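You operate a simulated robot arm through the tools that you are given. There is no shell and no other tool.

Carry out the task below with a simulated two-armed robot. There is one attempt and no reset: what you move stays moved.

Task
Put one of the paper cones from the top of the prep bench in the teal tray. Then take the thick dark block and leave it on the back of the desk. Then take the cap off the black-cap bottle and lay it down on the top of the packing counter. Keep to this order.

It is judged by the outcome, as a careful person would: the job done as asked, and still so three seconds after it is handed in. It fails if anything else is knocked over, pushed out of place, dropped, spilled or broken. A push-on lid holds only when it is set on centred and level and pressed home; a screw cap is set on level and turned clockwise until tight.

Robot
Two 7-joint arms with two-finger parallel grippers on one trunk, on a base that moves. Base frame: it is fixed to the floor where the robot stands at the start and does not move with it; the origin is under the middle of the robot, x ahead of it, y to its left, z up. Lengths are in m, angles in rad, forces in N, time in s.
The left shoulder is at the start at [0.05, 0.165, 1.08], the right one opposite. With the tool pointing down near the work surface each hand reaches from about 0.24 to 0.7 m from the robot's upright axis, wherever it stands, measured 20 degrees to its own side. Places, roughly: back of the desk (77x19 cm) [-1.4, -1.02, 0.82]; black-cap bottle (6x6x14 cm) [-0.5, 0.6, 0.9]; paper cone (9x8x6 cm) [0.7, -0.1, 0.9]; teal tray (39x22x5 cm) [-1.4, -1.8, 0.8]; thick dark block [-3.25, -0.25, 1]. Payload 3.91 kg a hand.
The tool frame of a hand sits at the grasp point between the pads (the TCP): z along the fingers, y along the line on which they close. The tips reach 0.03 m beyond it. Largest opening 0.11 m; finger width 0.02, thickness 0.01; the body of the gripper, 0.048 by 0.112 m, starts 0.055 m behind the TCP.
Orientation is told as [roll, pitch, yaw] about the base's x, y, z axes, in that order, counted from this pose: with the fingers straight down and closing along the base's y, the tool's x points along the base's -x, its y along +y and its z along -z.

Tools
- The arms move only by the tool drive_tool. It takes "left_motion", "right_motion" or both (then of equal length, played together; a hand with none holds still); each is a list of rows, each a list of 7 numbers: the turn, a rotation vector about the base's x, y, z in units of 90 degrees (1.0 is 90 degrees), then the shift along the base's x, y, z in units of 400 mm (1.0 is 400 mm), then the gripper command, from -1 (shut) to 1 (fully open), values between in proportion. In form: [[rx, ry, rz, tx, ty, tz, grip], ...]. A call has 1 to 20 rows; each row is the pose to reach, as a shift and turn from the pose commanded when the call began. A call with a number of a shift or a turn outside -1 to 1 is refused whole. A row lasts 0.2 s, in which the tool goes at most 0.05 m and 0.15 rad; a call with a longer step from one row to the next is refused whole, and so is a gripper value outside its range. A pose out of reach is approached as far as the arm can. The call stops where the force on the tool passes 40 N (or 10 N more than at its start, if that is more) or the arm is blocked; 0.2 s more then pass. The fingers move at their own pace (about 0.045 m/s each) and stop on an object; they squeeze with about 22 N. The grip force told is the motor's: it shows also when the fingers shut on nothing. Time passes only in rows, and 0.2 s behind the last, so rows that repeat a pose let the fingers close. It gives the time, the measured TCP pose, the force on the tool (base axes), the opening and the grip force at its end, in the units of the frame above (readings bear some noise), with the torque about the TCP (base axes, N m) and any sound that the robot's microphone picked up, and new pictures: "show" is both (left out), scene, wrist or none (wrist: the cameras of the hands that moved).
- Cameras (640 x 400 px; columns grow to the right, rows downward): "scene" is now at [0.067, 0.0856, 1.2668]; the picture's right is [0.92, -0.40, 0.00], its down [-0.17, -0.39, -0.90] and it looks along [0.36, 0.83, -0.43] (base axes); focal length 214 px, centre (320, 200). "left" rides on the left gripper at [0.072, -0.017, -0.103] in its tool frame; the picture's right is [0.23, 0.97, 0.00], its down [-0.76, 0.18, -0.62] and it looks along [-0.61, 0.14, 0.78] (tool axes); focal length 222 px, centre (320, 200). "right" rides on the right gripper at [0.072, 0.017, -0.103] in its tool frame; the picture's right is [-0.23, 0.97, 0.00], its down [-0.76, -0.18, -0.62] and it looks along [-0.61, -0.14, 0.78] (tool axes); focal length 222 px, centre (320, 200). There is no depth. A picture from a camera that has moved, and an enlarged one, comes with that camera's place and axes in the base frame and with its lens.
- lift_body(by): slides the trunk up (or, below 0, down) by that many m; the arms and the scene camera ride with it, the base frame stays. It gives what a move gives, with no picture.
- roll_base(legs): drives the robot by 1 to 6 legs, each [ahead, left, turn to the left] in m, m and rad, along the robot's own axes; the way and the turn of a leg run together, so that a leg with both is an arc; at most 1.5 m and 3.142 rad a leg. The arms and the cameras ride along, it lands a little off, and it stops where it bumps. It gives what a move gives, and a new picture of the scene camera.
- head_to(pan, tilt): turns the head with the scene camera to pan (to the left, within 1.396 rad either way) and tilt (down, from -0.506 to 1.204), counted from straight ahead of the robot. It gives what a move gives, and a new picture of the scene camera.
- close_up(camera, box): a new picture of the part [left, top, right, bottom] of that camera's present view, enlarged. No time passes.
- finish_job(): hands the job in; it is judged then, once.

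Places have to be worked out from the pictures, the camera data and where the tool is seen. Open the grippers and draw the arms clear of the work before you hand the job in, unless the task says otherwise.

The tools are called after "Call:" by a JSON object that holds its "fn" and its "kwargs". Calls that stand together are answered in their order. drive_tool: Moves the arms, as the interface text tells. Its arguments: {"type":"object","properties":{"left_motion":{"type":"array"},"right_motion":{"type":"array"},"show":{"type":"string","enum":["both","scene","wrist","none"]}},"required":[]} The other tools are called the same way: lift_body (by) moves the trunk up or down; roll_base (legs) drives the base; head_to (pan, tilt) turns the head that bears the scene camera; close_up (camera, box) takes an enlarged picture of a part of a camera's view; finish_job () hands the job in.

At the start:

```text
clock: 0.0
left_position: [0.3695, 0.4446, 1.0874]
left_tool_rot: [-0.001, -0.001, 0.0]
left_wrist_force: [-0.4, -0.5, 0.6]
left_torque: [0.01, 0.01, 0.01]
left_opening: 0.1098
left_finger_force: 0.1
right_position: [0.3466, 0.0692, 1.0738]
right_tool_rot: [-0.002, 0.001, 0.0]
right_wrist_force: [-0.6, 0.7, 0.1]
right_torque: [-0.04, 0.0, -0.02]
right_opening: 0.1102
right_finger_force: 0.0
trunk travel left (down, up): [-0.3, 0.203]
robot x, y, heading: [-0.0026, -0.0015, -0.001]
head pan, tilt (commanded): [1.161, 0.44]
```

scene: 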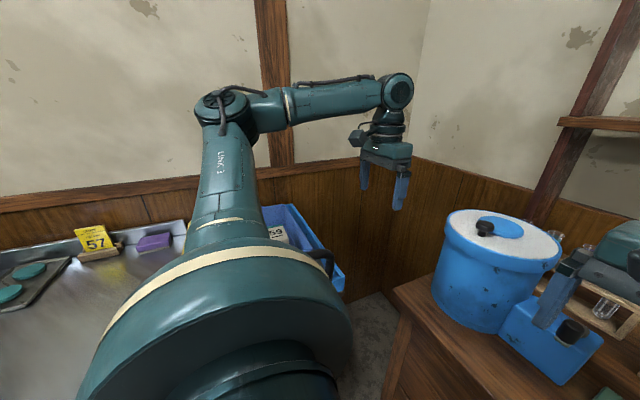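
right: 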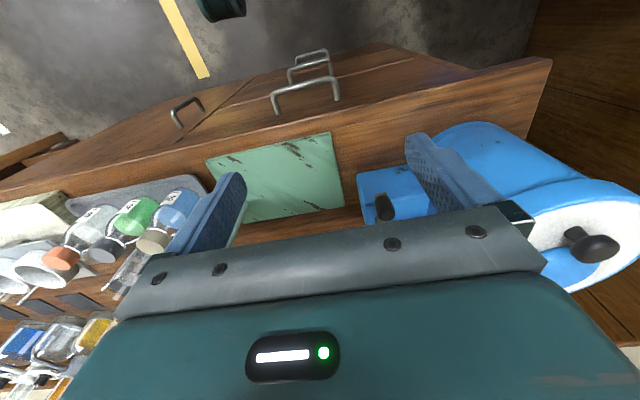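
left: 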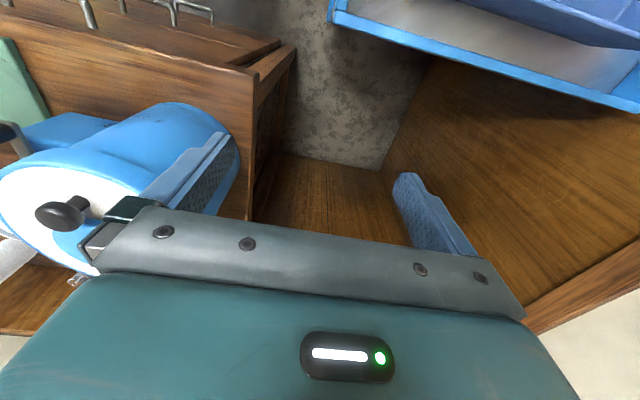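

I start by looking around: first straight ahead and down at the prep bench.

Call:
{"fn": "head_to", "kwargs": {"pan": 0.0, "tilt": 0.5}}

```text
clock: 1.4
left_position: [0.3701, 0.4445, 1.0867]
left_tool_rot: [0.003, 0.0, 0.001]
left_wrist_force: [1.2, -0.8, 0.2]
left_torque: [0.03, 0.06, 0.0]
left_opening: 0.11
left_finger_force: 0.0
right_position: [0.3446, 0.0681, 1.0734]
right_tool_rot: [0.0, 0.0, 0.0]
right_wrist_force: [0.4, 0.2, -0.3]
right_torque: [-0.01, -0.01, 0.01]
right_opening: 0.1099
right_finger_force: 0.1
trunk travel left (down, up): [-0.3, 0.203]
robot x, y, heading: [-0.0023, 0.0027, 0.002]
head pan, tilt (commanded): [0.0, 0.499]
camera scene: at [0.1213, 0.0012, 1.2614], right [0.0, -1.0, 0.0], down [-0.48, 0.0, -0.88], along [0.88, 0.0, -0.48], focal length 214 px, centre (320, 200)
```

scene: 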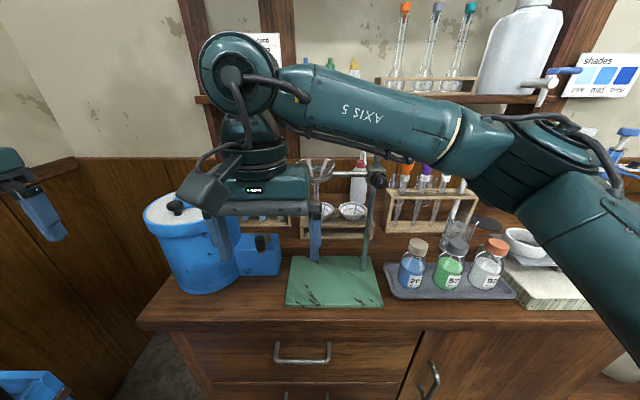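

The paper cones should be near pixel (350,212), where I see white cups in a wooden rack behind the stand. I zoom in there.

Call:
{"fn": "close_up", "kwargs": {"camera": "scene", "box": [240, 140, 400, 240]}}

Call:
{"fn": "close_up", "kwargs": {"camera": "right", "box": [0, 160, 240, 400]}}

Call:
{"fn": "close_up", "kwargs": {"camera": "scene", "box": [370, 140, 640, 310]}}

```text
4.00 times, centred on (320, 190) of scene
camera zoom: at [0.1213, 0.0012, 1.2614], right [0.0, -1.0, 0.0], down [-0.48, 0.0, -0.88], along [0.88, 0.0, -0.48], focal length 858 px, centre (320, 240)
```

zoom: 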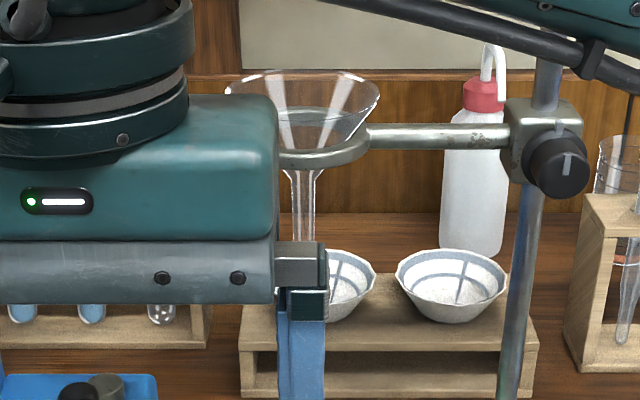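

```text
1.67 times, centred on (120, 280) of right
camera zoom: at [0.2726, 0.0857, 1.1768], right [0.23, 0.97, 0.0], down [0.76, -0.18, 0.62], along [0.61, -0.14, -0.78], focal length 370 px, centre (653, 67)
```

zoom: 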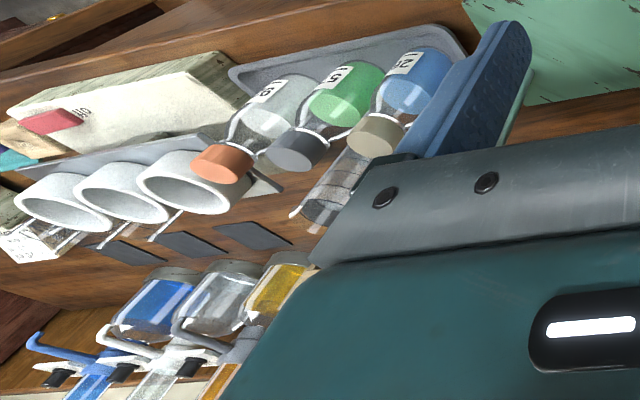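

```text
2.35 times, centred on (505, 225) of scene
camera zoom: at [0.1213, 0.0012, 1.2614], right [0.0, -1.0, 0.0], down [-0.48, 0.0, -0.88], along [0.88, 0.0, -0.48], focal length 505 px, centre (-115, 141)
```

zoom: 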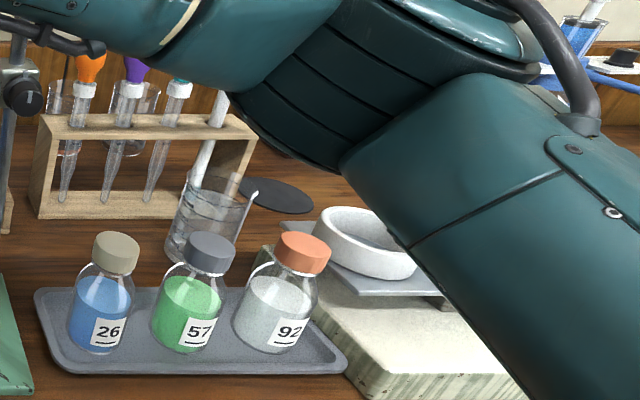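

The white fluted paper cones sit in a small rack behind the retort stand with the funnel. I look to the right and left for the other places.

Call:
{"fn": "head_to", "kwargs": {"pan": -1.0, "tilt": 0.4}}

Call:
{"fn": "head_to", "kwargs": {"pan": 1.39, "tilt": 0.4}}

```text
clock: 2.6
left_position: [0.37, 0.4456, 1.0868]
left_tool_rot: [0.0, -0.001, 0.001]
left_wrist_force: [0.6, -0.5, -0.7]
left_torque: [0.03, -0.03, -0.03]
left_opening: 0.1099
left_finger_force: 0.1
right_position: [0.346, 0.0678, 1.0742]
right_tool_rot: [0.0, -0.001, 0.0]
right_wrist_force: [-0.8, 0.2, 0.3]
right_torque: [0.01, 0.01, 0.03]
right_opening: 0.1101
right_finger_force: 0.0
trunk travel left (down, up): [-0.3, 0.203]
robot x, y, heading: [0.0032, -0.0015, 0.003]
head pan, tilt (commanded): [-1.0, 0.4]
camera scene: at [0.0804, -0.0768, 1.2705], right [-0.84, -0.54, 0.0], down [-0.21, 0.33, -0.92], along [0.5, -0.77, -0.39], focal length 214 px, centre (320, 200)
```

scene: 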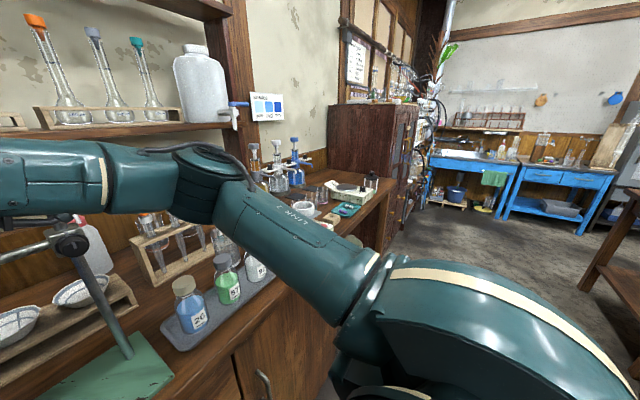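

```text
clock: 4.8
left_position: [0.3704, 0.4451, 1.087]
left_tool_rot: [0.0, 0.001, 0.003]
left_wrist_force: [-0.1, -0.4, -0.4]
left_torque: [0.02, 0.0, -0.03]
left_opening: 0.11
left_finger_force: 0.0
right_position: [0.3457, 0.0685, 1.0737]
right_tool_rot: [0.0, -0.001, 0.0]
right_wrist_force: [0.2, 0.5, -0.6]
right_torque: [-0.01, -0.03, 0.03]
right_opening: 0.11
right_finger_force: 0.1
trunk travel left (down, up): [-0.3, 0.203]
robot x, y, heading: [0.0017, 0.004, 0.003]
head pan, tilt (commanded): [1.389, 0.4]
camera scene: at [0.0471, 0.0922, 1.2705], right [0.98, -0.18, 0.0], down [-0.07, -0.38, -0.92], along [0.17, 0.91, -0.39], focal length 214 px, centre (320, 200)
```

scene: 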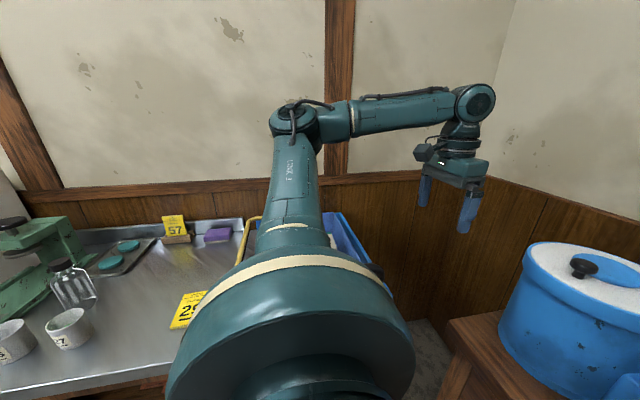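

The black-cap bottle appears on the steel counter to the left (pixel 70,280). I look further right/back to know the space before moving the base.

Call:
{"fn": "head_to", "kwargs": {"pan": -1.39, "tilt": 0.5}}

```text
clock: 7.3
left_position: [0.37, 0.4436, 1.0859]
left_tool_rot: [-0.001, 0.0, -0.002]
left_wrist_force: [0.6, -0.8, -0.4]
left_torque: [0.01, -0.01, 0.0]
left_opening: 0.1099
left_finger_force: 0.0
right_position: [0.3454, 0.0684, 1.0748]
right_tool_rot: [0.001, 0.0, 0.001]
right_wrist_force: [-0.1, 0.9, -1.4]
right_torque: [-0.03, -0.01, 0.0]
right_opening: 0.11
right_finger_force: 0.1
trunk travel left (down, up): [-0.3, 0.203]
robot x, y, heading: [-0.0015, -0.0006, -0.005]
head pan, tilt (commanded): [-1.389, 0.499]
camera scene: at [0.0468, -0.0884, 1.2614], right [-0.98, -0.18, 0.0], down [-0.09, 0.47, -0.88], along [0.16, -0.86, -0.48], focal length 214 px, centre (320, 200)
```

scene: 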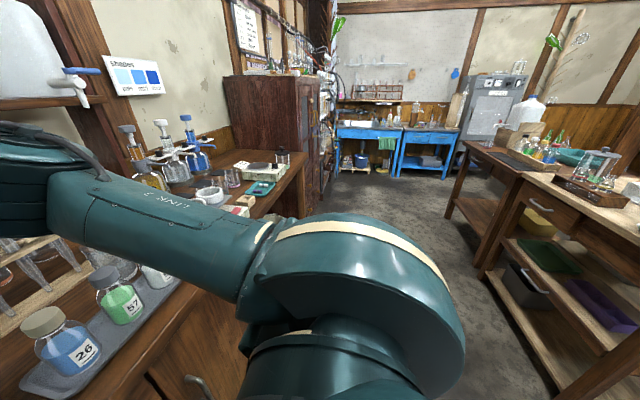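

The big desk stands back-right and the blue benches are far off. I draw both hands in a little and away from the bench middle, so that the scene camera sees the cone rack.

Call:
{"fn": "drive_tool", "kwargs": {"left_motion": [[0, 0, 0, -0.03, -0.08, 0.03, 1], [0, 0, 0, -0.06, -0.12, 0.06, 1], [0, 0, 0, -0.1, -0.12, 0.1, 1], [0, 0, 0, -0.1, -0.12, 0.1, 1], [0, 0, 0, -0.1, -0.12, 0.1, 1], [0, 0, 0, -0.1, -0.12, 0.1, 1]], "right_motion": [[0, 0, 0, -0.02, -0.11, 0.03, 1], [0, 0, 0, -0.04, -0.22, 0.06, 1], [0, 0, 0, -0.06, -0.33, 0.1, 1], [0, 0, 0, -0.08, -0.44, 0.1, 1], [0, 0, 0, -0.08, -0.55, 0.1, 1], [0, 0, 0, -0.08, -0.62, 0.1, 1]], "show": "wrist"}}

Call:
{"fn": "head_to", "kwargs": {"pan": -0.1, "tilt": 0.6}}

```text
clock: 8.7
left_position: [0.332, 0.3967, 1.1275]
left_tool_rot: [0.001, 0.001, 0.002]
left_wrist_force: [0.2, -0.4, -0.1]
left_torque: [0.02, -0.06, 0.0]
left_opening: 0.1098
left_finger_force: 0.0
right_position: [0.3136, -0.1813, 1.1149]
right_tool_rot: [0.002, 0.001, 0.004]
right_wrist_force: [-0.3, 0.0, 0.0]
right_torque: [0.0, 0.02, 0.0]
right_opening: 0.1098
right_finger_force: 0.1
trunk travel left (down, up): [-0.3, 0.203]
robot x, y, heading: [0.0026, 0.0006, 0.006]
head pan, tilt (commanded): [-1.389, 0.499]
camera right: at [0.2404, -0.1642, 1.2173], right [0.23, 0.97, 0.0], down [0.76, -0.18, 0.62], along [0.61, -0.14, -0.78], focal length 222 px, centre (320, 200)
camera left: at [0.2581, 0.3798, 1.2304], right [-0.23, 0.97, 0.0], down [0.76, 0.18, 0.62], along [0.61, 0.14, -0.78], focal length 222 px, centre (320, 200)
```

right: 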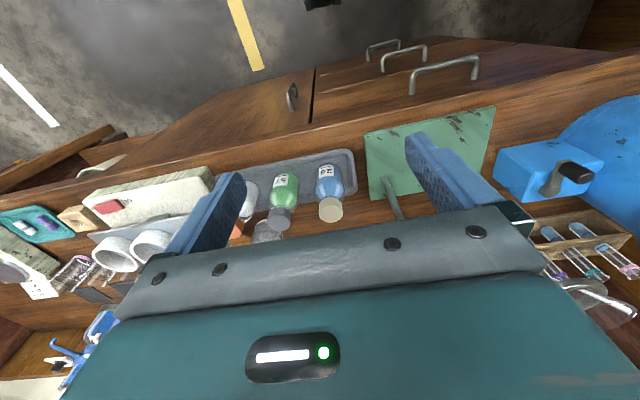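
left: 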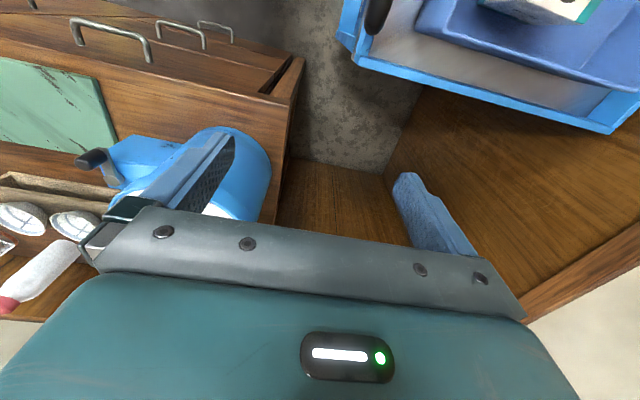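

```text
clock: 10.1
left_position: [0.3314, 0.3959, 1.1267]
left_tool_rot: [0.0, -0.001, 0.0]
left_wrist_force: [-0.6, -0.4, 0.0]
left_torque: [-0.01, -0.02, 0.0]
left_opening: 0.1099
left_finger_force: 0.0
right_position: [0.3139, -0.1802, 1.1149]
right_tool_rot: [0.003, 0.0, 0.001]
right_wrist_force: [-0.3, 0.5, 0.1]
right_torque: [0.0, 0.02, -0.01]
right_opening: 0.1099
right_finger_force: 0.1
trunk travel left (down, up): [-0.3, 0.203]
robot x, y, heading: [0.0011, -0.0007, 0.001]
head pan, tilt (commanded): [-0.099, 0.6]
camera scene: at [0.1182, -0.0077, 1.2523], right [-0.1, -0.99, 0.0], down [-0.56, 0.06, -0.83], along [0.82, -0.08, -0.56], focal length 214 px, centre (320, 200)
```

scene: 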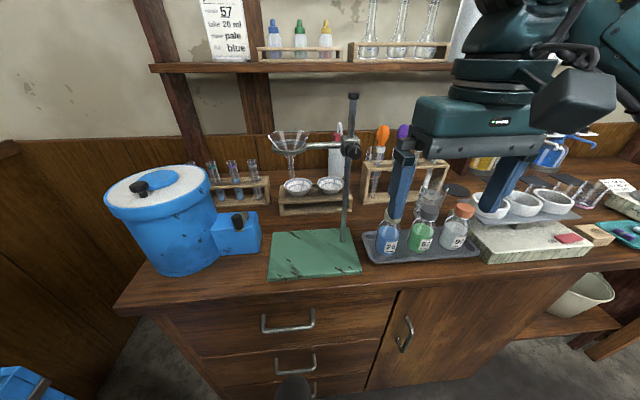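

Now the cone rack is visible: two cones on the rack, with the retort rod in front-right and the funnel ring above the left one. I zoom in.

Call:
{"fn": "close_up", "kwargs": {"camera": "scene", "box": [250, 90, 410, 290]}}

Call:
{"fn": "close_up", "kwargs": {"camera": "scene", "box": [265, 160, 365, 222]}}

Call:
{"fn": "close_up", "kwargs": {"camera": "left", "box": [0, 150, 160, 310]}}

```text
2.00 times, centred on (330, 190) of scene
camera zoom: at [0.1182, -0.0077, 1.2523], right [-0.1, -0.99, 0.0], down [-0.56, 0.06, -0.83], along [0.82, -0.08, -0.56], focal length 429 px, centre (300, 220)
```

zoom: 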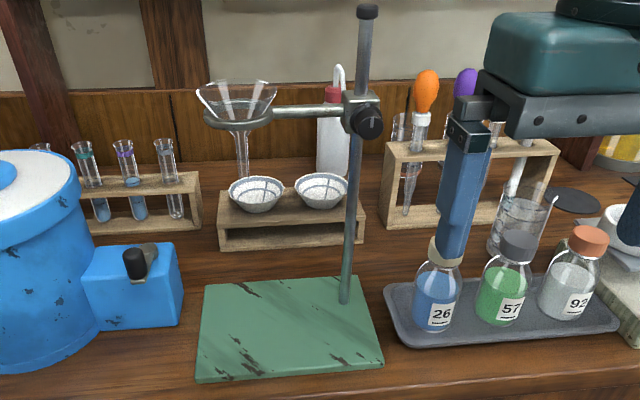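

```text
6.40 times, centred on (315, 191) of scene
camera zoom: at [0.1182, -0.0077, 1.2523], right [-0.1, -0.99, 0.0], down [-0.56, 0.06, -0.83], along [0.82, -0.08, -0.56], focal length 1373 px, centre (352, 258)
```

zoom: 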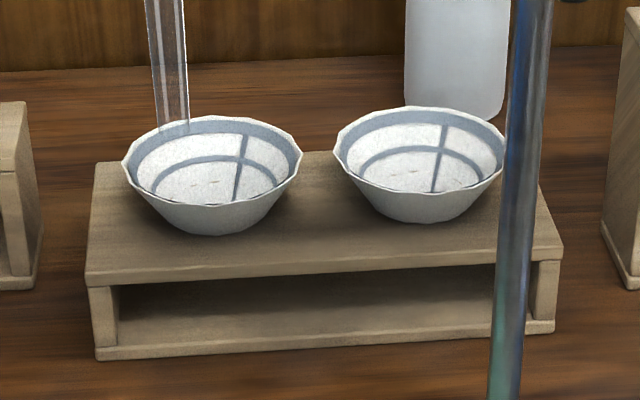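

```text
2.50 times, centred on (80, 230) of left
camera zoom: at [0.2583, 0.3801, 1.2302], right [-0.23, 0.97, 0.0], down [0.76, 0.18, 0.62], along [0.61, 0.14, -0.78], focal length 555 px, centre (920, 125)
```

zoom: 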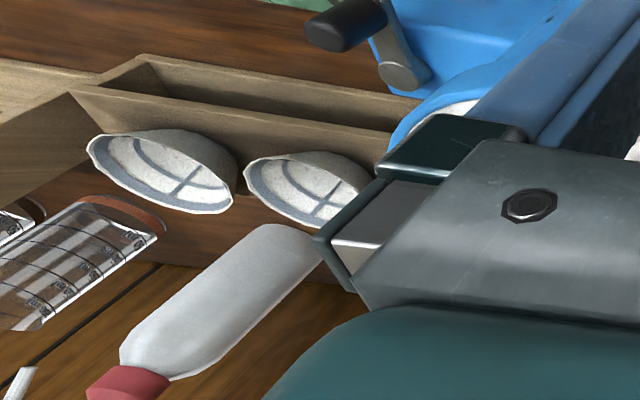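

The stand's rod is at about (0.50,-0.10), top at z≈1.195, right in front of cone A at about (0.67,-0.10, rim z≈0.93). I'll approach from the right: first tuck the left hand back, then roll right.

Call:
{"fn": "drive_tool", "kwargs": {"left_motion": [[0, 0, 0, -0.08, 0.03, 0.08, 1], [0, 0, 0, -0.16, 0.06, 0.14, 1], [0, 0, 0, -0.24, 0.09, 0.2, 1], [0, 0, 0, -0.3, 0.12, 0.2, 1]], "right_motion": [[0, 0, 0, 0, 0, 0.08, 0.7], [0, 0, 0, 0, 0, 0.16, 0.7], [0, 0, 0, 0, 0, 0.24, 0.7], [0, 0, 0, 0, 0, 0.3, 0.7]], "show": "none"}}

Call:
{"fn": "roll_base", "kwargs": {"legs": [[0, -0.4, 0]]}}

```text
clock: 11.1
left_position: [0.2093, 0.4454, 1.2068]
left_tool_rot: [-0.003, -0.001, 0.0]
left_wrist_force: [0.5, -0.7, -0.1]
left_torque: [0.02, -0.03, -0.01]
left_opening: 0.1101
left_finger_force: 0.0
right_position: [0.3126, -0.1789, 1.2336]
right_tool_rot: [0.0, 0.001, 0.001]
right_wrist_force: [-0.9, 0.3, 0.2]
right_torque: [0.0, 0.0, -0.01]
right_opening: 0.0936
right_finger_force: 0.0
trunk travel left (down, up): [-0.3, 0.203]
robot x, y, heading: [-0.0, 0.001, -0.001]
head pan, tilt (commanded): [-0.099, 0.6]
```

```text
clock: 15.2
left_position: [0.2095, 0.0424, 1.2079]
left_tool_rot: [0.0, 0.0, 0.0]
left_wrist_force: [-0.7, 0.0, -0.3]
left_torque: [-0.01, 0.02, 0.0]
left_opening: 0.1099
left_finger_force: 0.1
right_position: [0.3136, -0.5819, 1.2328]
right_tool_rot: [0.002, -0.001, -0.001]
right_wrist_force: [0.1, 0.3, -0.4]
right_torque: [-0.01, -0.01, 0.0]
right_opening: 0.0934
right_finger_force: 0.0
trunk travel left (down, up): [-0.3, 0.203]
robot x, y, heading: [-0.0017, -0.4059, -0.003]
head pan, tilt (commanded): [-0.099, 0.6]
camera scene: at [0.118, -0.4105, 1.2523], right [-0.1, -0.99, 0.0], down [-0.56, 0.06, -0.83], along [0.82, -0.08, -0.56], focal length 214 px, centre (320, 200)
```

scene: 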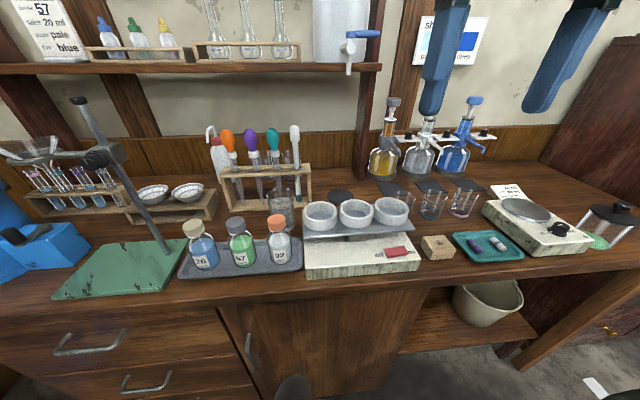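

Now I look at the cones from this new place for a second sight line.

Call:
{"fn": "head_to", "kwargs": {"pan": 0.5, "tilt": 0.5}}

Call:
{"fn": "close_up", "kwargs": {"camera": "scene", "box": [200, 120, 440, 270]}}

```text
clock: 16.2
left_position: [0.2115, 0.0431, 1.2074]
left_tool_rot: [-0.002, 0.001, -0.001]
left_wrist_force: [-0.2, 0.3, 0.8]
left_torque: [0.01, -0.02, -0.01]
left_opening: 0.1101
left_finger_force: 0.1
right_position: [0.3127, -0.5825, 1.2345]
right_tool_rot: [0.0, 0.0, -0.002]
right_wrist_force: [0.2, 0.4, -0.3]
right_torque: [0.0, -0.03, -0.01]
right_opening: 0.0934
right_finger_force: 0.0
trunk travel left (down, up): [-0.3, 0.203]
robot x, y, heading: [-0.0013, -0.4014, -0.004]
head pan, tilt (commanded): [0.499, 0.499]
camera scene: at [0.11, -0.3581, 1.2614], right [0.48, -0.88, 0.0], down [-0.42, -0.23, -0.88], along [0.77, 0.42, -0.48], focal length 214 px, centre (320, 200)
```

scene: 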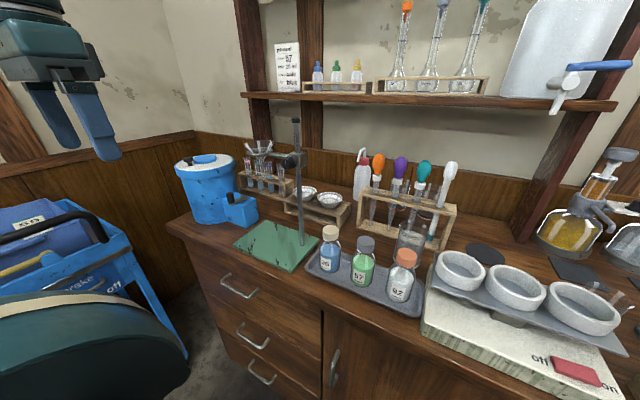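

```text
2.67 times, centred on (320, 195) of scene
camera zoom: at [0.11, -0.3581, 1.2614], right [0.48, -0.88, 0.0], down [-0.42, -0.23, -0.88], along [0.77, 0.42, -0.48], focal length 572 px, centre (320, 213)
```

zoom: 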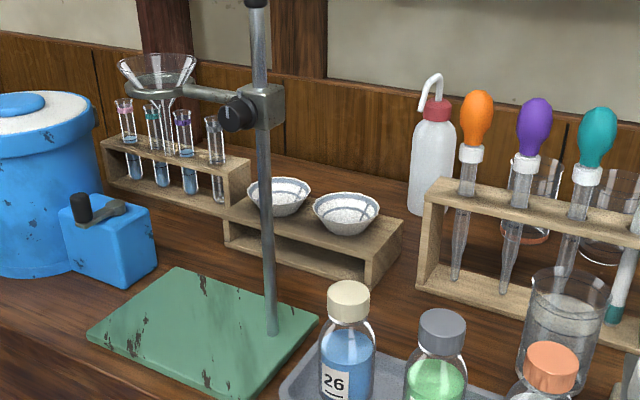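

Triangulated: cone A rim centre ≈ (0.663,-0.094), rim z≈0.935; rod ≈ (0.488,-0.097); orange pipette ≈ (0.676,-0.233). I roll slightly ahead and turn left about 1 rad so the right arm comes in from the right of the rod.

Call:
{"fn": "roll_base", "kwargs": {"legs": [[0.05, 0.0, 0.0], [0.0, 0.0, 1.0]]}}

Call:
{"fn": "head_to", "kwargs": {"pan": -0.45, "tilt": 0.5}}

```text
clock: 19.7
left_position: [-0.217, 0.0118, 1.2069]
left_tool_rot: [0.0, -0.001, 1.013]
left_wrist_force: [-0.2, -0.1, -0.3]
left_torque: [-0.02, -0.01, 0.03]
left_opening: 0.11
left_finger_force: 0.0
right_position: [0.3683, -0.2313, 1.2345]
right_tool_rot: [0.0, 0.0, 1.014]
right_wrist_force: [1.0, 0.1, -0.7]
right_torque: [-0.04, -0.02, 0.01]
right_opening: 0.0938
right_finger_force: 0.2
trunk travel left (down, up): [-0.3, 0.203]
robot x, y, heading: [0.0514, -0.4039, 1.014]
head pan, tilt (commanded): [0.499, 0.499]
camera scene: at [0.0717, -0.2858, 1.2614], right [1.0, -0.06, 0.0], down [-0.03, -0.48, -0.88], along [0.05, 0.88, -0.48], focal length 214 px, centre (320, 200)
```

scene: 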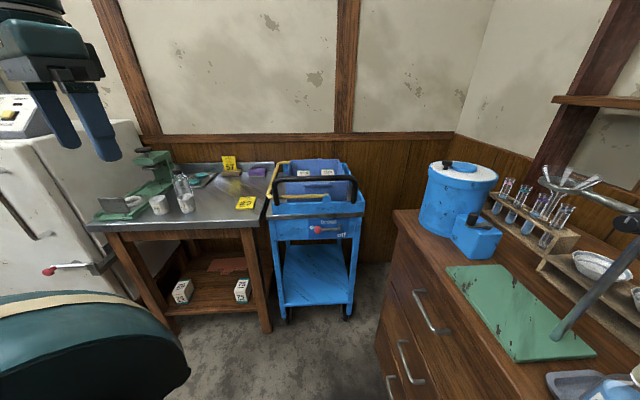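

```text
clock: 21.0
left_position: [-0.2172, 0.01, 1.2067]
left_tool_rot: [-0.001, 0.001, 1.013]
left_wrist_force: [0.6, 0.4, 0.1]
left_torque: [-0.01, -0.01, 0.01]
left_opening: 0.1103
left_finger_force: 0.1
right_position: [0.3676, -0.2313, 1.234]
right_tool_rot: [0.001, 0.0, 1.015]
right_wrist_force: [0.2, -0.4, 0.3]
right_torque: [0.0, 0.03, 0.02]
right_opening: 0.0935
right_finger_force: 0.0
trunk travel left (down, up): [-0.3, 0.203]
robot x, y, heading: [0.051, -0.401, 1.012]
head pan, tilt (commanded): [-0.45, 0.499]
camera scene: at [0.1434, -0.328, 1.2614], right [0.53, -0.85, 0.0], down [-0.4, -0.26, -0.88], along [0.74, 0.47, -0.48], focal length 214 px, centre (320, 200)
```

scene: 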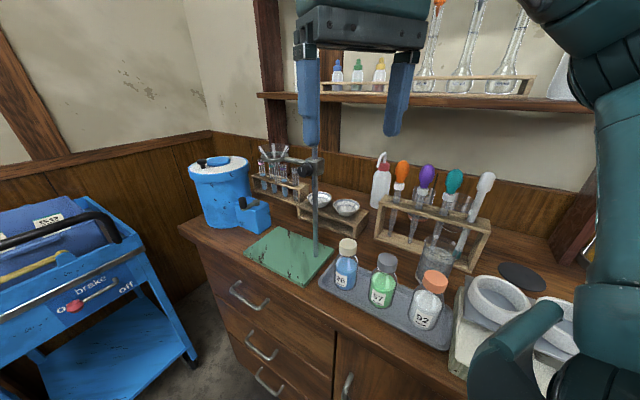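

The retort rod and pipettes leave a gap of about 14 cm either side. I raise the trunk so the forearm slopes down from above, then bring the right hand over at height.

Call:
{"fn": "lift_body", "kwargs": {"by": 0.15}}

Call:
{"fn": "drive_tool", "kwargs": {"right_motion": [[0, 0, 0, 0.09, 0.02, -0.02, 0.7], [0, 0, 0, 0.18, 0.04, -0.06, 0.7], [0, 0, 0, 0.27, 0.06, -0.1, 0.7], [0, 0, 0, 0.36, 0.08, -0.14, 0.7], [0, 0, 0, 0.43, 0.11, -0.2, 0.7], [0, 0, 0, 0.5, 0.16, -0.26, 0.7], [0, 0, 0, 0.56, 0.21, -0.3, 0.7]]}}

```text
clock: 22.7
left_position: [-0.2163, 0.0112, 1.3575]
left_tool_rot: [0.001, 0.001, 1.013]
left_wrist_force: [-0.1, 0.0, -0.4]
left_torque: [0.02, 0.02, -0.03]
left_opening: 0.1104
left_finger_force: 0.2
right_position: [0.3676, -0.2317, 1.3834]
right_tool_rot: [0.001, 0.0, 1.014]
right_wrist_force: [0.5, -0.3, 0.2]
right_torque: [0.01, -0.02, 0.01]
right_opening: 0.0934
right_finger_force: 0.0
trunk travel left (down, up): [-0.45, 0.053]
robot x, y, heading: [0.0509, -0.4022, 1.014]
head pan, tilt (commanded): [-0.45, 0.499]
```

```text
clock: 24.3
left_position: [-0.2153, 0.0114, 1.3556]
left_tool_rot: [0.0, 0.0, 1.014]
left_wrist_force: [0.1, -0.5, -0.2]
left_torque: [-0.02, -0.01, -0.01]
left_opening: 0.11
left_finger_force: 0.0
right_position: [0.593, -0.1465, 1.2634]
right_tool_rot: [-0.001, 0.0, 1.01]
right_wrist_force: [0.5, -0.1, 0.2]
right_torque: [0.0, -0.04, 0.01]
right_opening: 0.0932
right_finger_force: 0.0
trunk travel left (down, up): [-0.45, 0.053]
robot x, y, heading: [0.0519, -0.4016, 1.014]
head pan, tilt (commanded): [-0.45, 0.499]
camera scene: at [0.1438, -0.3275, 1.4113], right [0.53, -0.85, 0.0], down [-0.41, -0.26, -0.88], along [0.74, 0.47, -0.48], focal length 214 px, centre (320, 200)
camera right: at [0.5397, -0.1992, 1.3661], right [-0.71, 0.71, 0.0], down [0.55, 0.55, 0.62], along [0.44, 0.44, -0.78], focal length 222 px, centre (320, 200)
```

scene: 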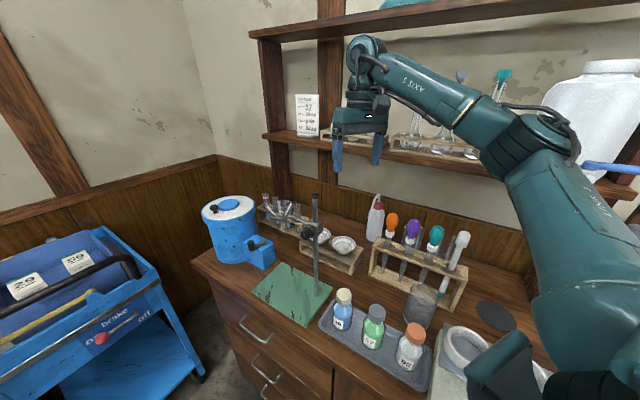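
right: 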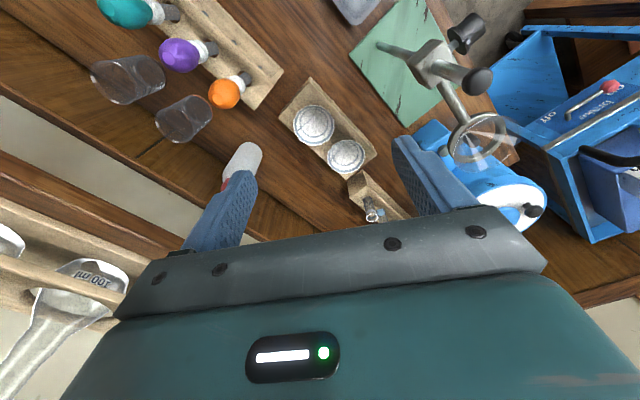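

The cone sits at about (0.661,-0.096) from the wrist camera too, matching. The elbow sticks out toward the pipettes and shelf in this stance, so I reposition the base (turn right a bit, shift left/back) to get a straighter forearm between rod and pipettes.

Call:
{"fn": "roll_base", "kwargs": {"legs": [[0.0, 0.0, -0.314], [0.033, 0.109, 0.0]]}}

```text
clock: 26.9
left_position: [-0.1204, 0.1774, 1.357]
left_tool_rot: [-0.001, -0.001, 0.701]
left_wrist_force: [0.0, 1.0, -0.2]
left_torque: [0.0, 0.02, 0.0]
left_opening: 0.1098
left_finger_force: 0.1
right_position: [0.5999, -0.2235, 1.2638]
right_tool_rot: [0.0, 0.001, 0.7]
right_wrist_force: [0.3, 0.0, 0.5]
right_torque: [-0.02, -0.01, 0.0]
right_opening: 0.0938
right_finger_force: 0.0
trunk travel left (down, up): [-0.45, 0.053]
robot x, y, heading: [0.0044, -0.2974, 0.701]
head pan, tilt (commanded): [-0.45, 0.499]
camera scene: at [0.1174, -0.2564, 1.4114], right [0.25, -0.97, 0.0], down [-0.46, -0.12, -0.88], along [0.85, 0.22, -0.48], focal length 214 px, centre (320, 200)
```

scene: 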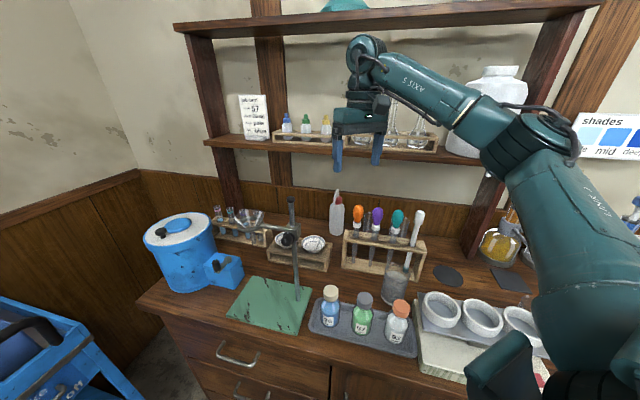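

Hand now at (0.600,-0.224,1.264). I move it over the cone, turning the yaw to about 1.0, and stop at z≈1.12 to check.

Call:
{"fn": "drive_tool", "kwargs": {"right_motion": [[0, 0, 0.06, 0.04, 0.09, 0, 0.7], [0, 0, 0.12, 0.08, 0.18, -0.02, 0.7], [0, 0, 0.19, 0.12, 0.27, -0.04, 0.7], [0, 0, 0.19, 0.153, 0.319, -0.12, 0.7], [0, 0, 0.19, 0.153, 0.319, -0.22, 0.7], [0, 0, 0.19, 0.153, 0.319, -0.3, 0.7], [0, 0, 0.19, 0.153, 0.319, -0.36, 0.7]]}}

```text
clock: 28.5
left_position: [-0.1166, 0.175, 1.3582]
left_tool_rot: [0.002, 0.0, 0.7]
left_wrist_force: [0.0, -0.2, 0.1]
left_torque: [0.02, 0.04, 0.0]
left_opening: 0.1103
left_finger_force: 0.0
right_position: [0.6416, -0.1547, 1.1487]
right_tool_rot: [0.003, 0.001, 0.998]
right_wrist_force: [0.4, -0.3, -0.6]
right_torque: [0.04, 0.04, -0.01]
right_opening: 0.0936
right_finger_force: 0.0
right hand out of reach, approached as far as the arm can: row 3, 4, 5, 6, 7
trunk travel left (down, up): [-0.45, 0.053]
robot x, y, heading: [0.0033, -0.3019, 0.703]
head pan, tilt (commanded): [-0.45, 0.499]
camera scene: at [0.1213, -0.2586, 1.4112], right [0.25, -0.97, 0.0], down [-0.47, -0.12, -0.88], along [0.85, 0.22, -0.48], focal length 214 px, centre (320, 200)
camera right: at [0.5882, -0.2066, 1.2522], right [-0.7, 0.72, 0.0], down [0.56, 0.54, 0.62], along [0.45, 0.44, -0.78], focal length 222 px, centre (320, 200)
```

scene: 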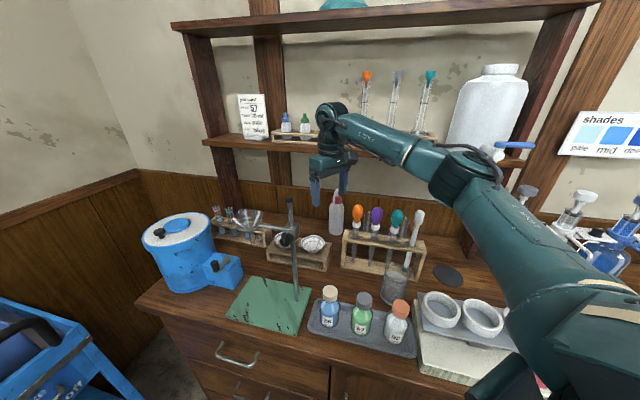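
right: 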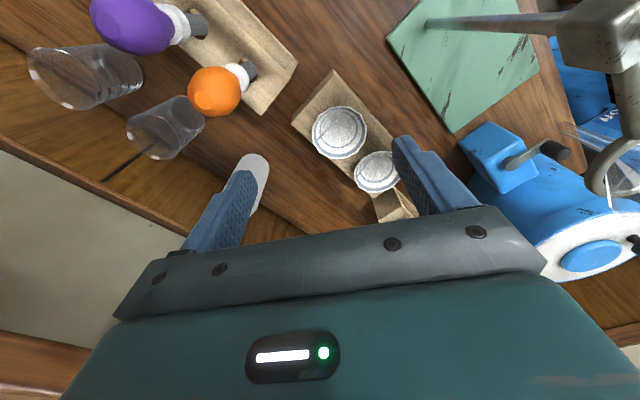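

The target is slightly out of reach from here (hand stopped at 0.642,-0.155). I draw the hand back a bit and roll 7.5 cm ahead along the heading.

Call:
{"fn": "drive_tool", "kwargs": {"right_motion": [[0, 0, 0, -0.06, -0.08, 0.06, 0.7], [0, 0, 0, -0.13, -0.17, 0.13, 0.7], [0, 0, 0, -0.2, -0.25, 0.2, 0.7], [0, 0, 0, -0.2, -0.25, 0.2, 0.7]], "show": "none"}}

Call:
{"fn": "roll_base", "kwargs": {"legs": [[0.075, 0.0, 0.0]]}}

```text
refused: row 2 steps farther than a row can; nothing moved
```

```text
clock: 29.6
left_position: [-0.0682, 0.2203, 1.3563]
left_tool_rot: [0.001, -0.001, 0.691]
left_wrist_force: [-0.3, -0.2, -0.5]
left_torque: [0.01, -0.05, 0.01]
left_opening: 0.11
left_finger_force: 0.2
right_position: [0.6867, -0.1151, 1.1518]
right_tool_rot: [0.001, -0.002, 0.991]
right_wrist_force: [0.0, -0.4, -0.3]
right_torque: [0.0, 0.04, 0.02]
right_opening: 0.0934
right_finger_force: 0.1
trunk travel left (down, up): [-0.45, 0.053]
robot x, y, heading: [0.052, -0.2561, 0.691]
head pan, tilt (commanded): [-0.45, 0.499]
stopped in leg 1: the robot was blocked; the commanded pose is now the measured one
camera scene: at [0.165, -0.215, 1.4115], right [0.24, -0.97, 0.0], down [-0.46, -0.11, -0.88], along [0.85, 0.21, -0.48], focal length 214 px, centre (320, 200)
```

scene: 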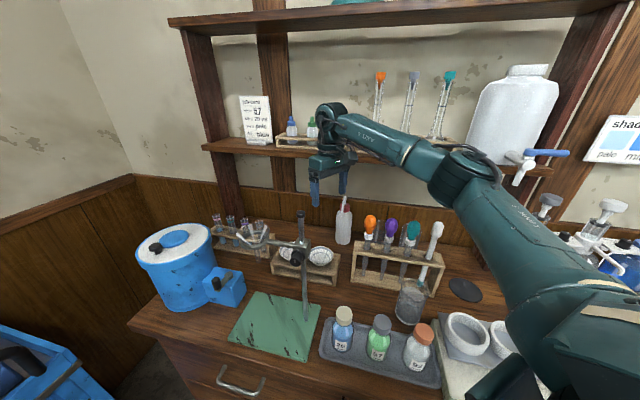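

The first move was refused for step size, but the base rolled ahead and stopped on the bench at (0.052,-0.256); the hand is at (0.687,-0.115,1.152) with no force. I move it over the cone and down a bit, checking the reach.

Call:
{"fn": "drive_tool", "kwargs": {"right_motion": [[0, 0, 0, -0.03, 0.02, -0.04, 0.7], [0, 0, 0, -0.065, 0.0475, -0.1, 0.7], [0, 0, 0, -0.065, 0.0475, -0.16, 0.7], [0, 0, 0, -0.065, 0.0475, -0.2, 0.7]]}}

```text
clock: 30.6
left_position: [-0.0672, 0.221, 1.356]
left_tool_rot: [0.0, -0.001, 0.69]
left_wrist_force: [0.3, 0.6, 0.3]
left_torque: [0.02, 0.01, 0.03]
left_opening: 0.1101
left_finger_force: 0.0
right_position: [0.6611, -0.0951, 1.07]
right_tool_rot: [-0.001, 0.001, 0.991]
right_wrist_force: [0.5, 0.3, 0.5]
right_torque: [0.01, 0.02, -0.01]
right_opening: 0.0937
right_finger_force: 0.0
trunk travel left (down, up): [-0.45, 0.053]
robot x, y, heading: [0.0549, -0.2529, 0.692]
head pan, tilt (commanded): [-0.45, 0.499]
camera scene: at [0.1662, -0.2146, 1.4114], right [0.24, -0.97, 0.0], down [-0.46, -0.11, -0.88], along [0.85, 0.21, -0.48], focal length 214 px, centre (320, 200)
camera right: at [0.6075, -0.1473, 1.173], right [-0.69, 0.72, 0.0], down [0.57, 0.54, 0.62], along [0.45, 0.43, -0.78], focal length 222 px, centre (320, 200)
```

scene: 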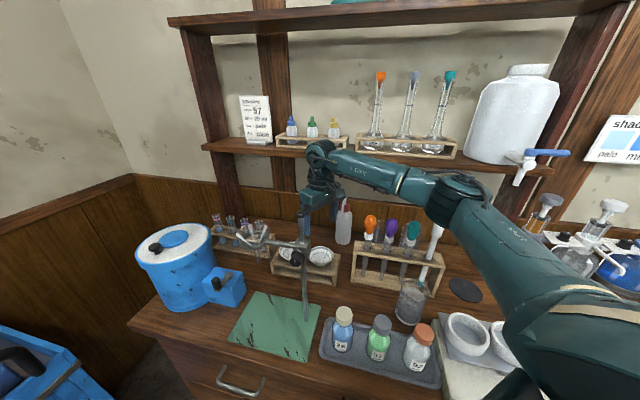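
right: 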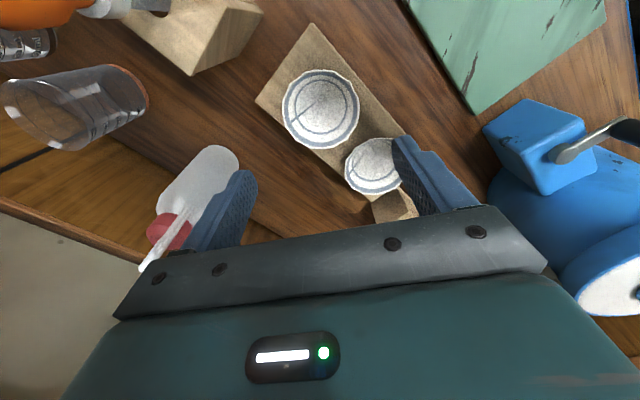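

The wrist view puts cone A at ≈(0.658,-0.097), rack plank top at z≈0.912, so fingertips must stay above that. I open fully and descend to TCP z≈0.95.

Call:
{"fn": "drive_tool", "kwargs": {"right_motion": [[0, 0, 0, -0.006, -0.004, -0.06, 1], [0, 0, 0, -0.006, -0.004, -0.14, 1], [0, 0, 0, -0.006, -0.004, -0.22, 1], [0, 0, 0, -0.006, -0.004, -0.27, 1], [0, 0, 0, -0.006, -0.004, -0.3, 1]]}}

```text
clock: 31.8
left_position: [-0.0687, 0.221, 1.3565]
left_tool_rot: [0.0, 0.001, 0.689]
left_wrist_force: [-0.1, -0.7, 0.2]
left_torque: [0.0, 0.01, -0.01]
left_opening: 0.11
left_finger_force: 0.1
right_position: [0.659, -0.0972, 0.9498]
right_tool_rot: [0.0, 0.001, 0.99]
right_wrist_force: [-0.2, -0.4, 0.4]
right_torque: [-0.06, 0.03, 0.01]
right_opening: 0.1102
right_finger_force: 0.0
trunk travel left (down, up): [-0.45, 0.053]
robot x, y, heading: [0.0539, -0.255, 0.692]
head pan, tilt (commanded): [-0.45, 0.499]
camera scene: at [0.1664, -0.2146, 1.4114], right [0.24, -0.97, 0.0], down [-0.47, -0.11, -0.88], along [0.85, 0.21, -0.48], focal length 214 px, centre (320, 200)
camera right: at [0.6051, -0.1482, 1.053], right [-0.69, 0.72, 0.0], down [0.57, 0.54, 0.62], along [0.45, 0.43, -0.78], focal length 222 px, centre (320, 200)
```

scene: 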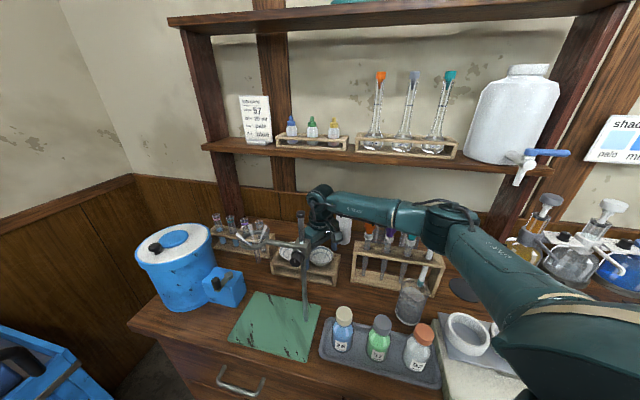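
right: 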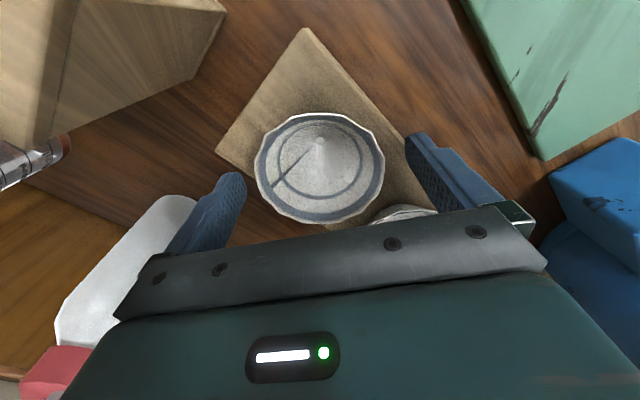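

The cone is nicely between the fingers, about 4 mm toward the camera side. I nudge and close on the rim.

Call:
{"fn": "drive_tool", "kwargs": {"right_motion": [[0, 0, 0, -0.005, -0.0075, 0, 1], [0, 0, 0, -0.005, -0.0075, 0, 0.3], [0, 0, 0, -0.005, -0.0075, 0, -1], [0, 0, 0, -0.005, -0.0075, 0, -1], [0, 0, 0, -0.005, -0.0075, 0, -1]], "show": "wrist"}}

```text
clock: 33.0
left_position: [-0.0669, 0.2207, 1.3565]
left_tool_rot: [0.001, 0.0, 0.691]
left_wrist_force: [-0.2, 0.5, 0.2]
left_torque: [0.0, 0.0, 0.02]
left_opening: 0.11
left_finger_force: 0.1
right_position: [0.6577, -0.1006, 0.9492]
right_tool_rot: [0.002, 0.0, 0.992]
right_wrist_force: [-0.4, 0.5, -0.7]
right_torque: [0.03, -0.04, -0.02]
right_opening: 0.0784
right_finger_force: 7.9
trunk travel left (down, up): [-0.45, 0.053]
robot x, y, heading: [0.0539, -0.2524, 0.695]
head pan, tilt (commanded): [-0.45, 0.499]
camera right: at [0.6032, -0.1514, 1.0535], right [-0.69, 0.72, 0.0], down [0.57, 0.54, 0.62], along [0.45, 0.43, -0.78], focal length 222 px, centre (320, 200)
```

right: 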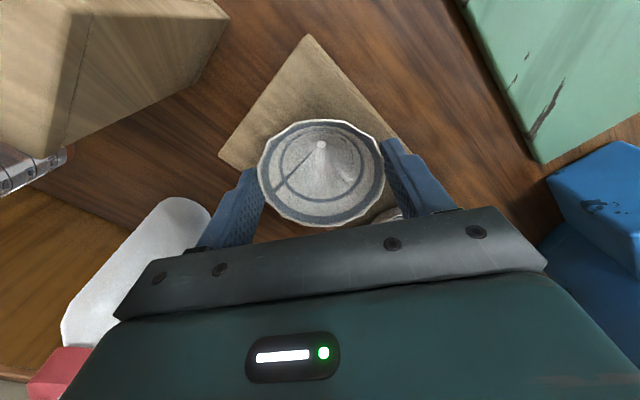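

Gripped at 0.078 opening with force building. I hold a moment more, then see whether it stays.

Call:
{"fn": "drive_tool", "kwargs": {"right_motion": [[0, 0, 0, 0, 0, 0, -1], [0, 0, 0, 0, 0, 0, -1], [0, 0, 0, 0, 0, 0, -1]], "show": "wrist"}}

```text
clock: 33.8
left_position: [-0.0676, 0.2204, 1.3578]
left_tool_rot: [0.0, 0.001, 0.691]
left_wrist_force: [-0.2, -0.1, 0.0]
left_torque: [0.0, -0.01, 0.02]
left_opening: 0.11
left_finger_force: 0.1
right_position: [0.658, -0.0997, 0.9494]
right_tool_rot: [0.001, 0.0, 0.993]
right_wrist_force: [1.2, -0.2, 0.2]
right_torque: [-0.01, -0.01, 0.0]
right_opening: 0.0783
right_finger_force: 8.1
trunk travel left (down, up): [-0.45, 0.053]
robot x, y, heading: [0.0577, -0.2553, 0.692]
head pan, tilt (commanded): [-0.45, 0.499]
camera right: at [0.6032, -0.1513, 1.0535], right [-0.69, 0.72, 0.0], down [0.57, 0.54, 0.62], along [0.45, 0.43, -0.78], focal length 222 px, centre (320, 200)
```

right: 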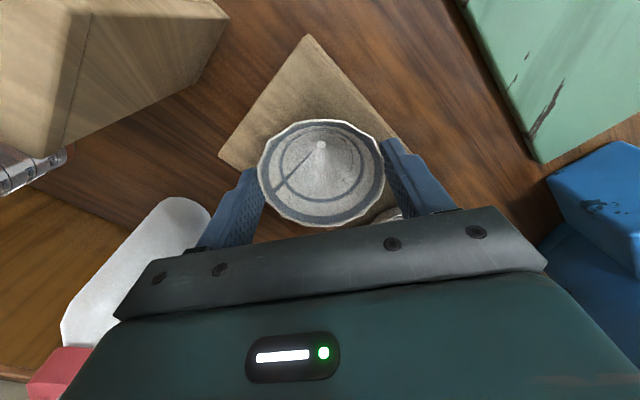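

Stable grip (0.078, ~8 N). I lift straight up slowly.

Call:
{"fn": "drive_tool", "kwargs": {"right_motion": [[0, 0, 0, 0, 0, 0.02, -1], [0, 0, 0, 0, 0, 0.06, -1], [0, 0, 0, 0, 0, 0.11, -1], [0, 0, 0, 0, 0, 0.17, -1], [0, 0, 0, 0, 0, 0.23, -1], [0, 0, 0, 0, 0, 0.3, -1]]}}

```text
clock: 35.2
left_position: [-0.0674, 0.2202, 1.3573]
left_tool_rot: [0.0, -0.001, 0.693]
left_wrist_force: [0.7, 0.6, 0.4]
left_torque: [0.01, -0.01, -0.05]
left_opening: 0.11
left_finger_force: 0.0
right_position: [0.6566, -0.1012, 1.0708]
right_tool_rot: [-0.001, 0.001, 0.991]
right_wrist_force: [-0.8, 0.4, 0.6]
right_torque: [0.0, -0.02, -0.02]
right_opening: 0.0785
right_finger_force: 7.5
trunk travel left (down, up): [-0.45, 0.053]
robot x, y, heading: [0.0509, -0.2536, 0.692]
head pan, tilt (commanded): [-0.45, 0.499]
camera scene: at [0.1659, -0.2146, 1.4114], right [0.24, -0.97, 0.0], down [-0.46, -0.11, -0.88], along [0.85, 0.21, -0.48], focal length 214 px, centre (320, 200)
camera right: at [0.6022, -0.1519, 1.1742], right [-0.69, 0.72, 0.0], down [0.57, 0.54, 0.62], along [0.45, 0.43, -0.78], focal length 222 px, centre (320, 200)
```

scene: 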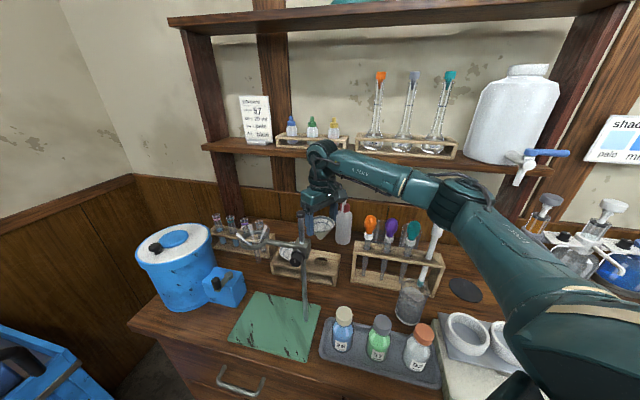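
right: 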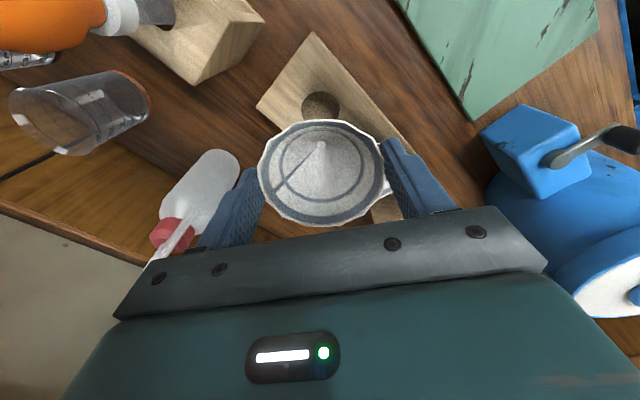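

The cone is clear of the rack. I raise it higher and draw it back right of the rod, toward the robot.

Call:
{"fn": "drive_tool", "kwargs": {"right_motion": [[0, 0, 0, 0, 0, 0.1, -1], [0, 0, 0, 0, 0, 0.2, -1], [0, 0, 0, 0, 0, 0.3, -1], [0, 0, 0, 0, 0, 0.4, -1], [0, 0, 0, 0, 0, 0.48, -1], [0, 0, 0, -0.04, -0.07, 0.5, -1], [0, 0, 0, -0.09, -0.14, 0.5, -1], [0, 0, 0, -0.15, -0.21, 0.5, -1], [0, 0, 0, -0.22, -0.28, 0.5, -1], [0, 0, 0, -0.3, -0.33, 0.5, -1], [0, 0, 0, -0.38, -0.37, 0.5, -1]]}}

```text
clock: 37.6
left_position: [-0.0676, 0.2211, 1.357]
left_tool_rot: [0.0, 0.001, 0.691]
left_wrist_force: [0.2, 0.2, -0.5]
left_torque: [0.04, 0.0, -0.01]
left_opening: 0.1101
left_finger_force: 0.0
right_position: [0.5031, -0.2486, 1.271]
right_tool_rot: [0.0, 0.0, 0.991]
right_wrist_force: [0.6, -0.2, -0.3]
right_torque: [0.02, -0.04, 0.0]
right_opening: 0.0783
right_finger_force: 7.6
trunk travel left (down, up): [-0.45, 0.053]
robot x, y, heading: [0.0505, -0.2586, 0.694]
head pan, tilt (commanded): [-0.45, 0.499]
camera scene: at [0.1658, -0.2151, 1.4114], right [0.24, -0.97, 0.0], down [-0.46, -0.11, -0.88], along [0.85, 0.21, -0.48], focal length 214 px, centre (320, 200)
camera right: at [0.4491, -0.3, 1.3737], right [-0.69, 0.72, 0.0], down [0.57, 0.54, 0.62], along [0.45, 0.43, -0.78], focal length 222 px, centre (320, 200)
```

scene: 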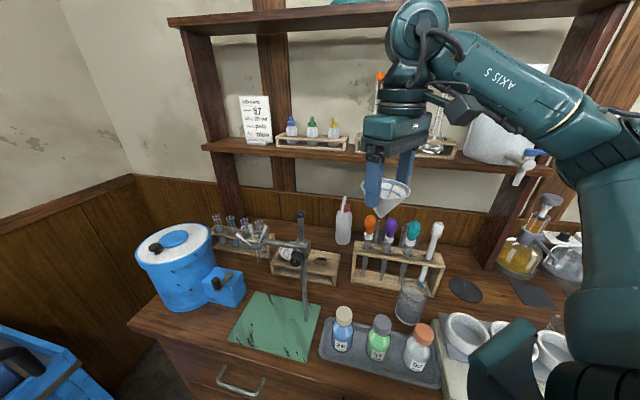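
right: 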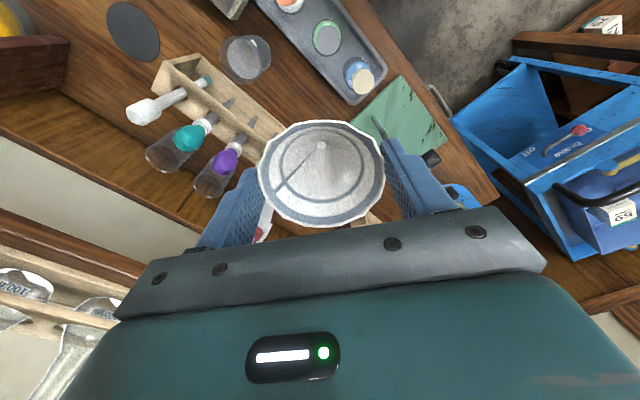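

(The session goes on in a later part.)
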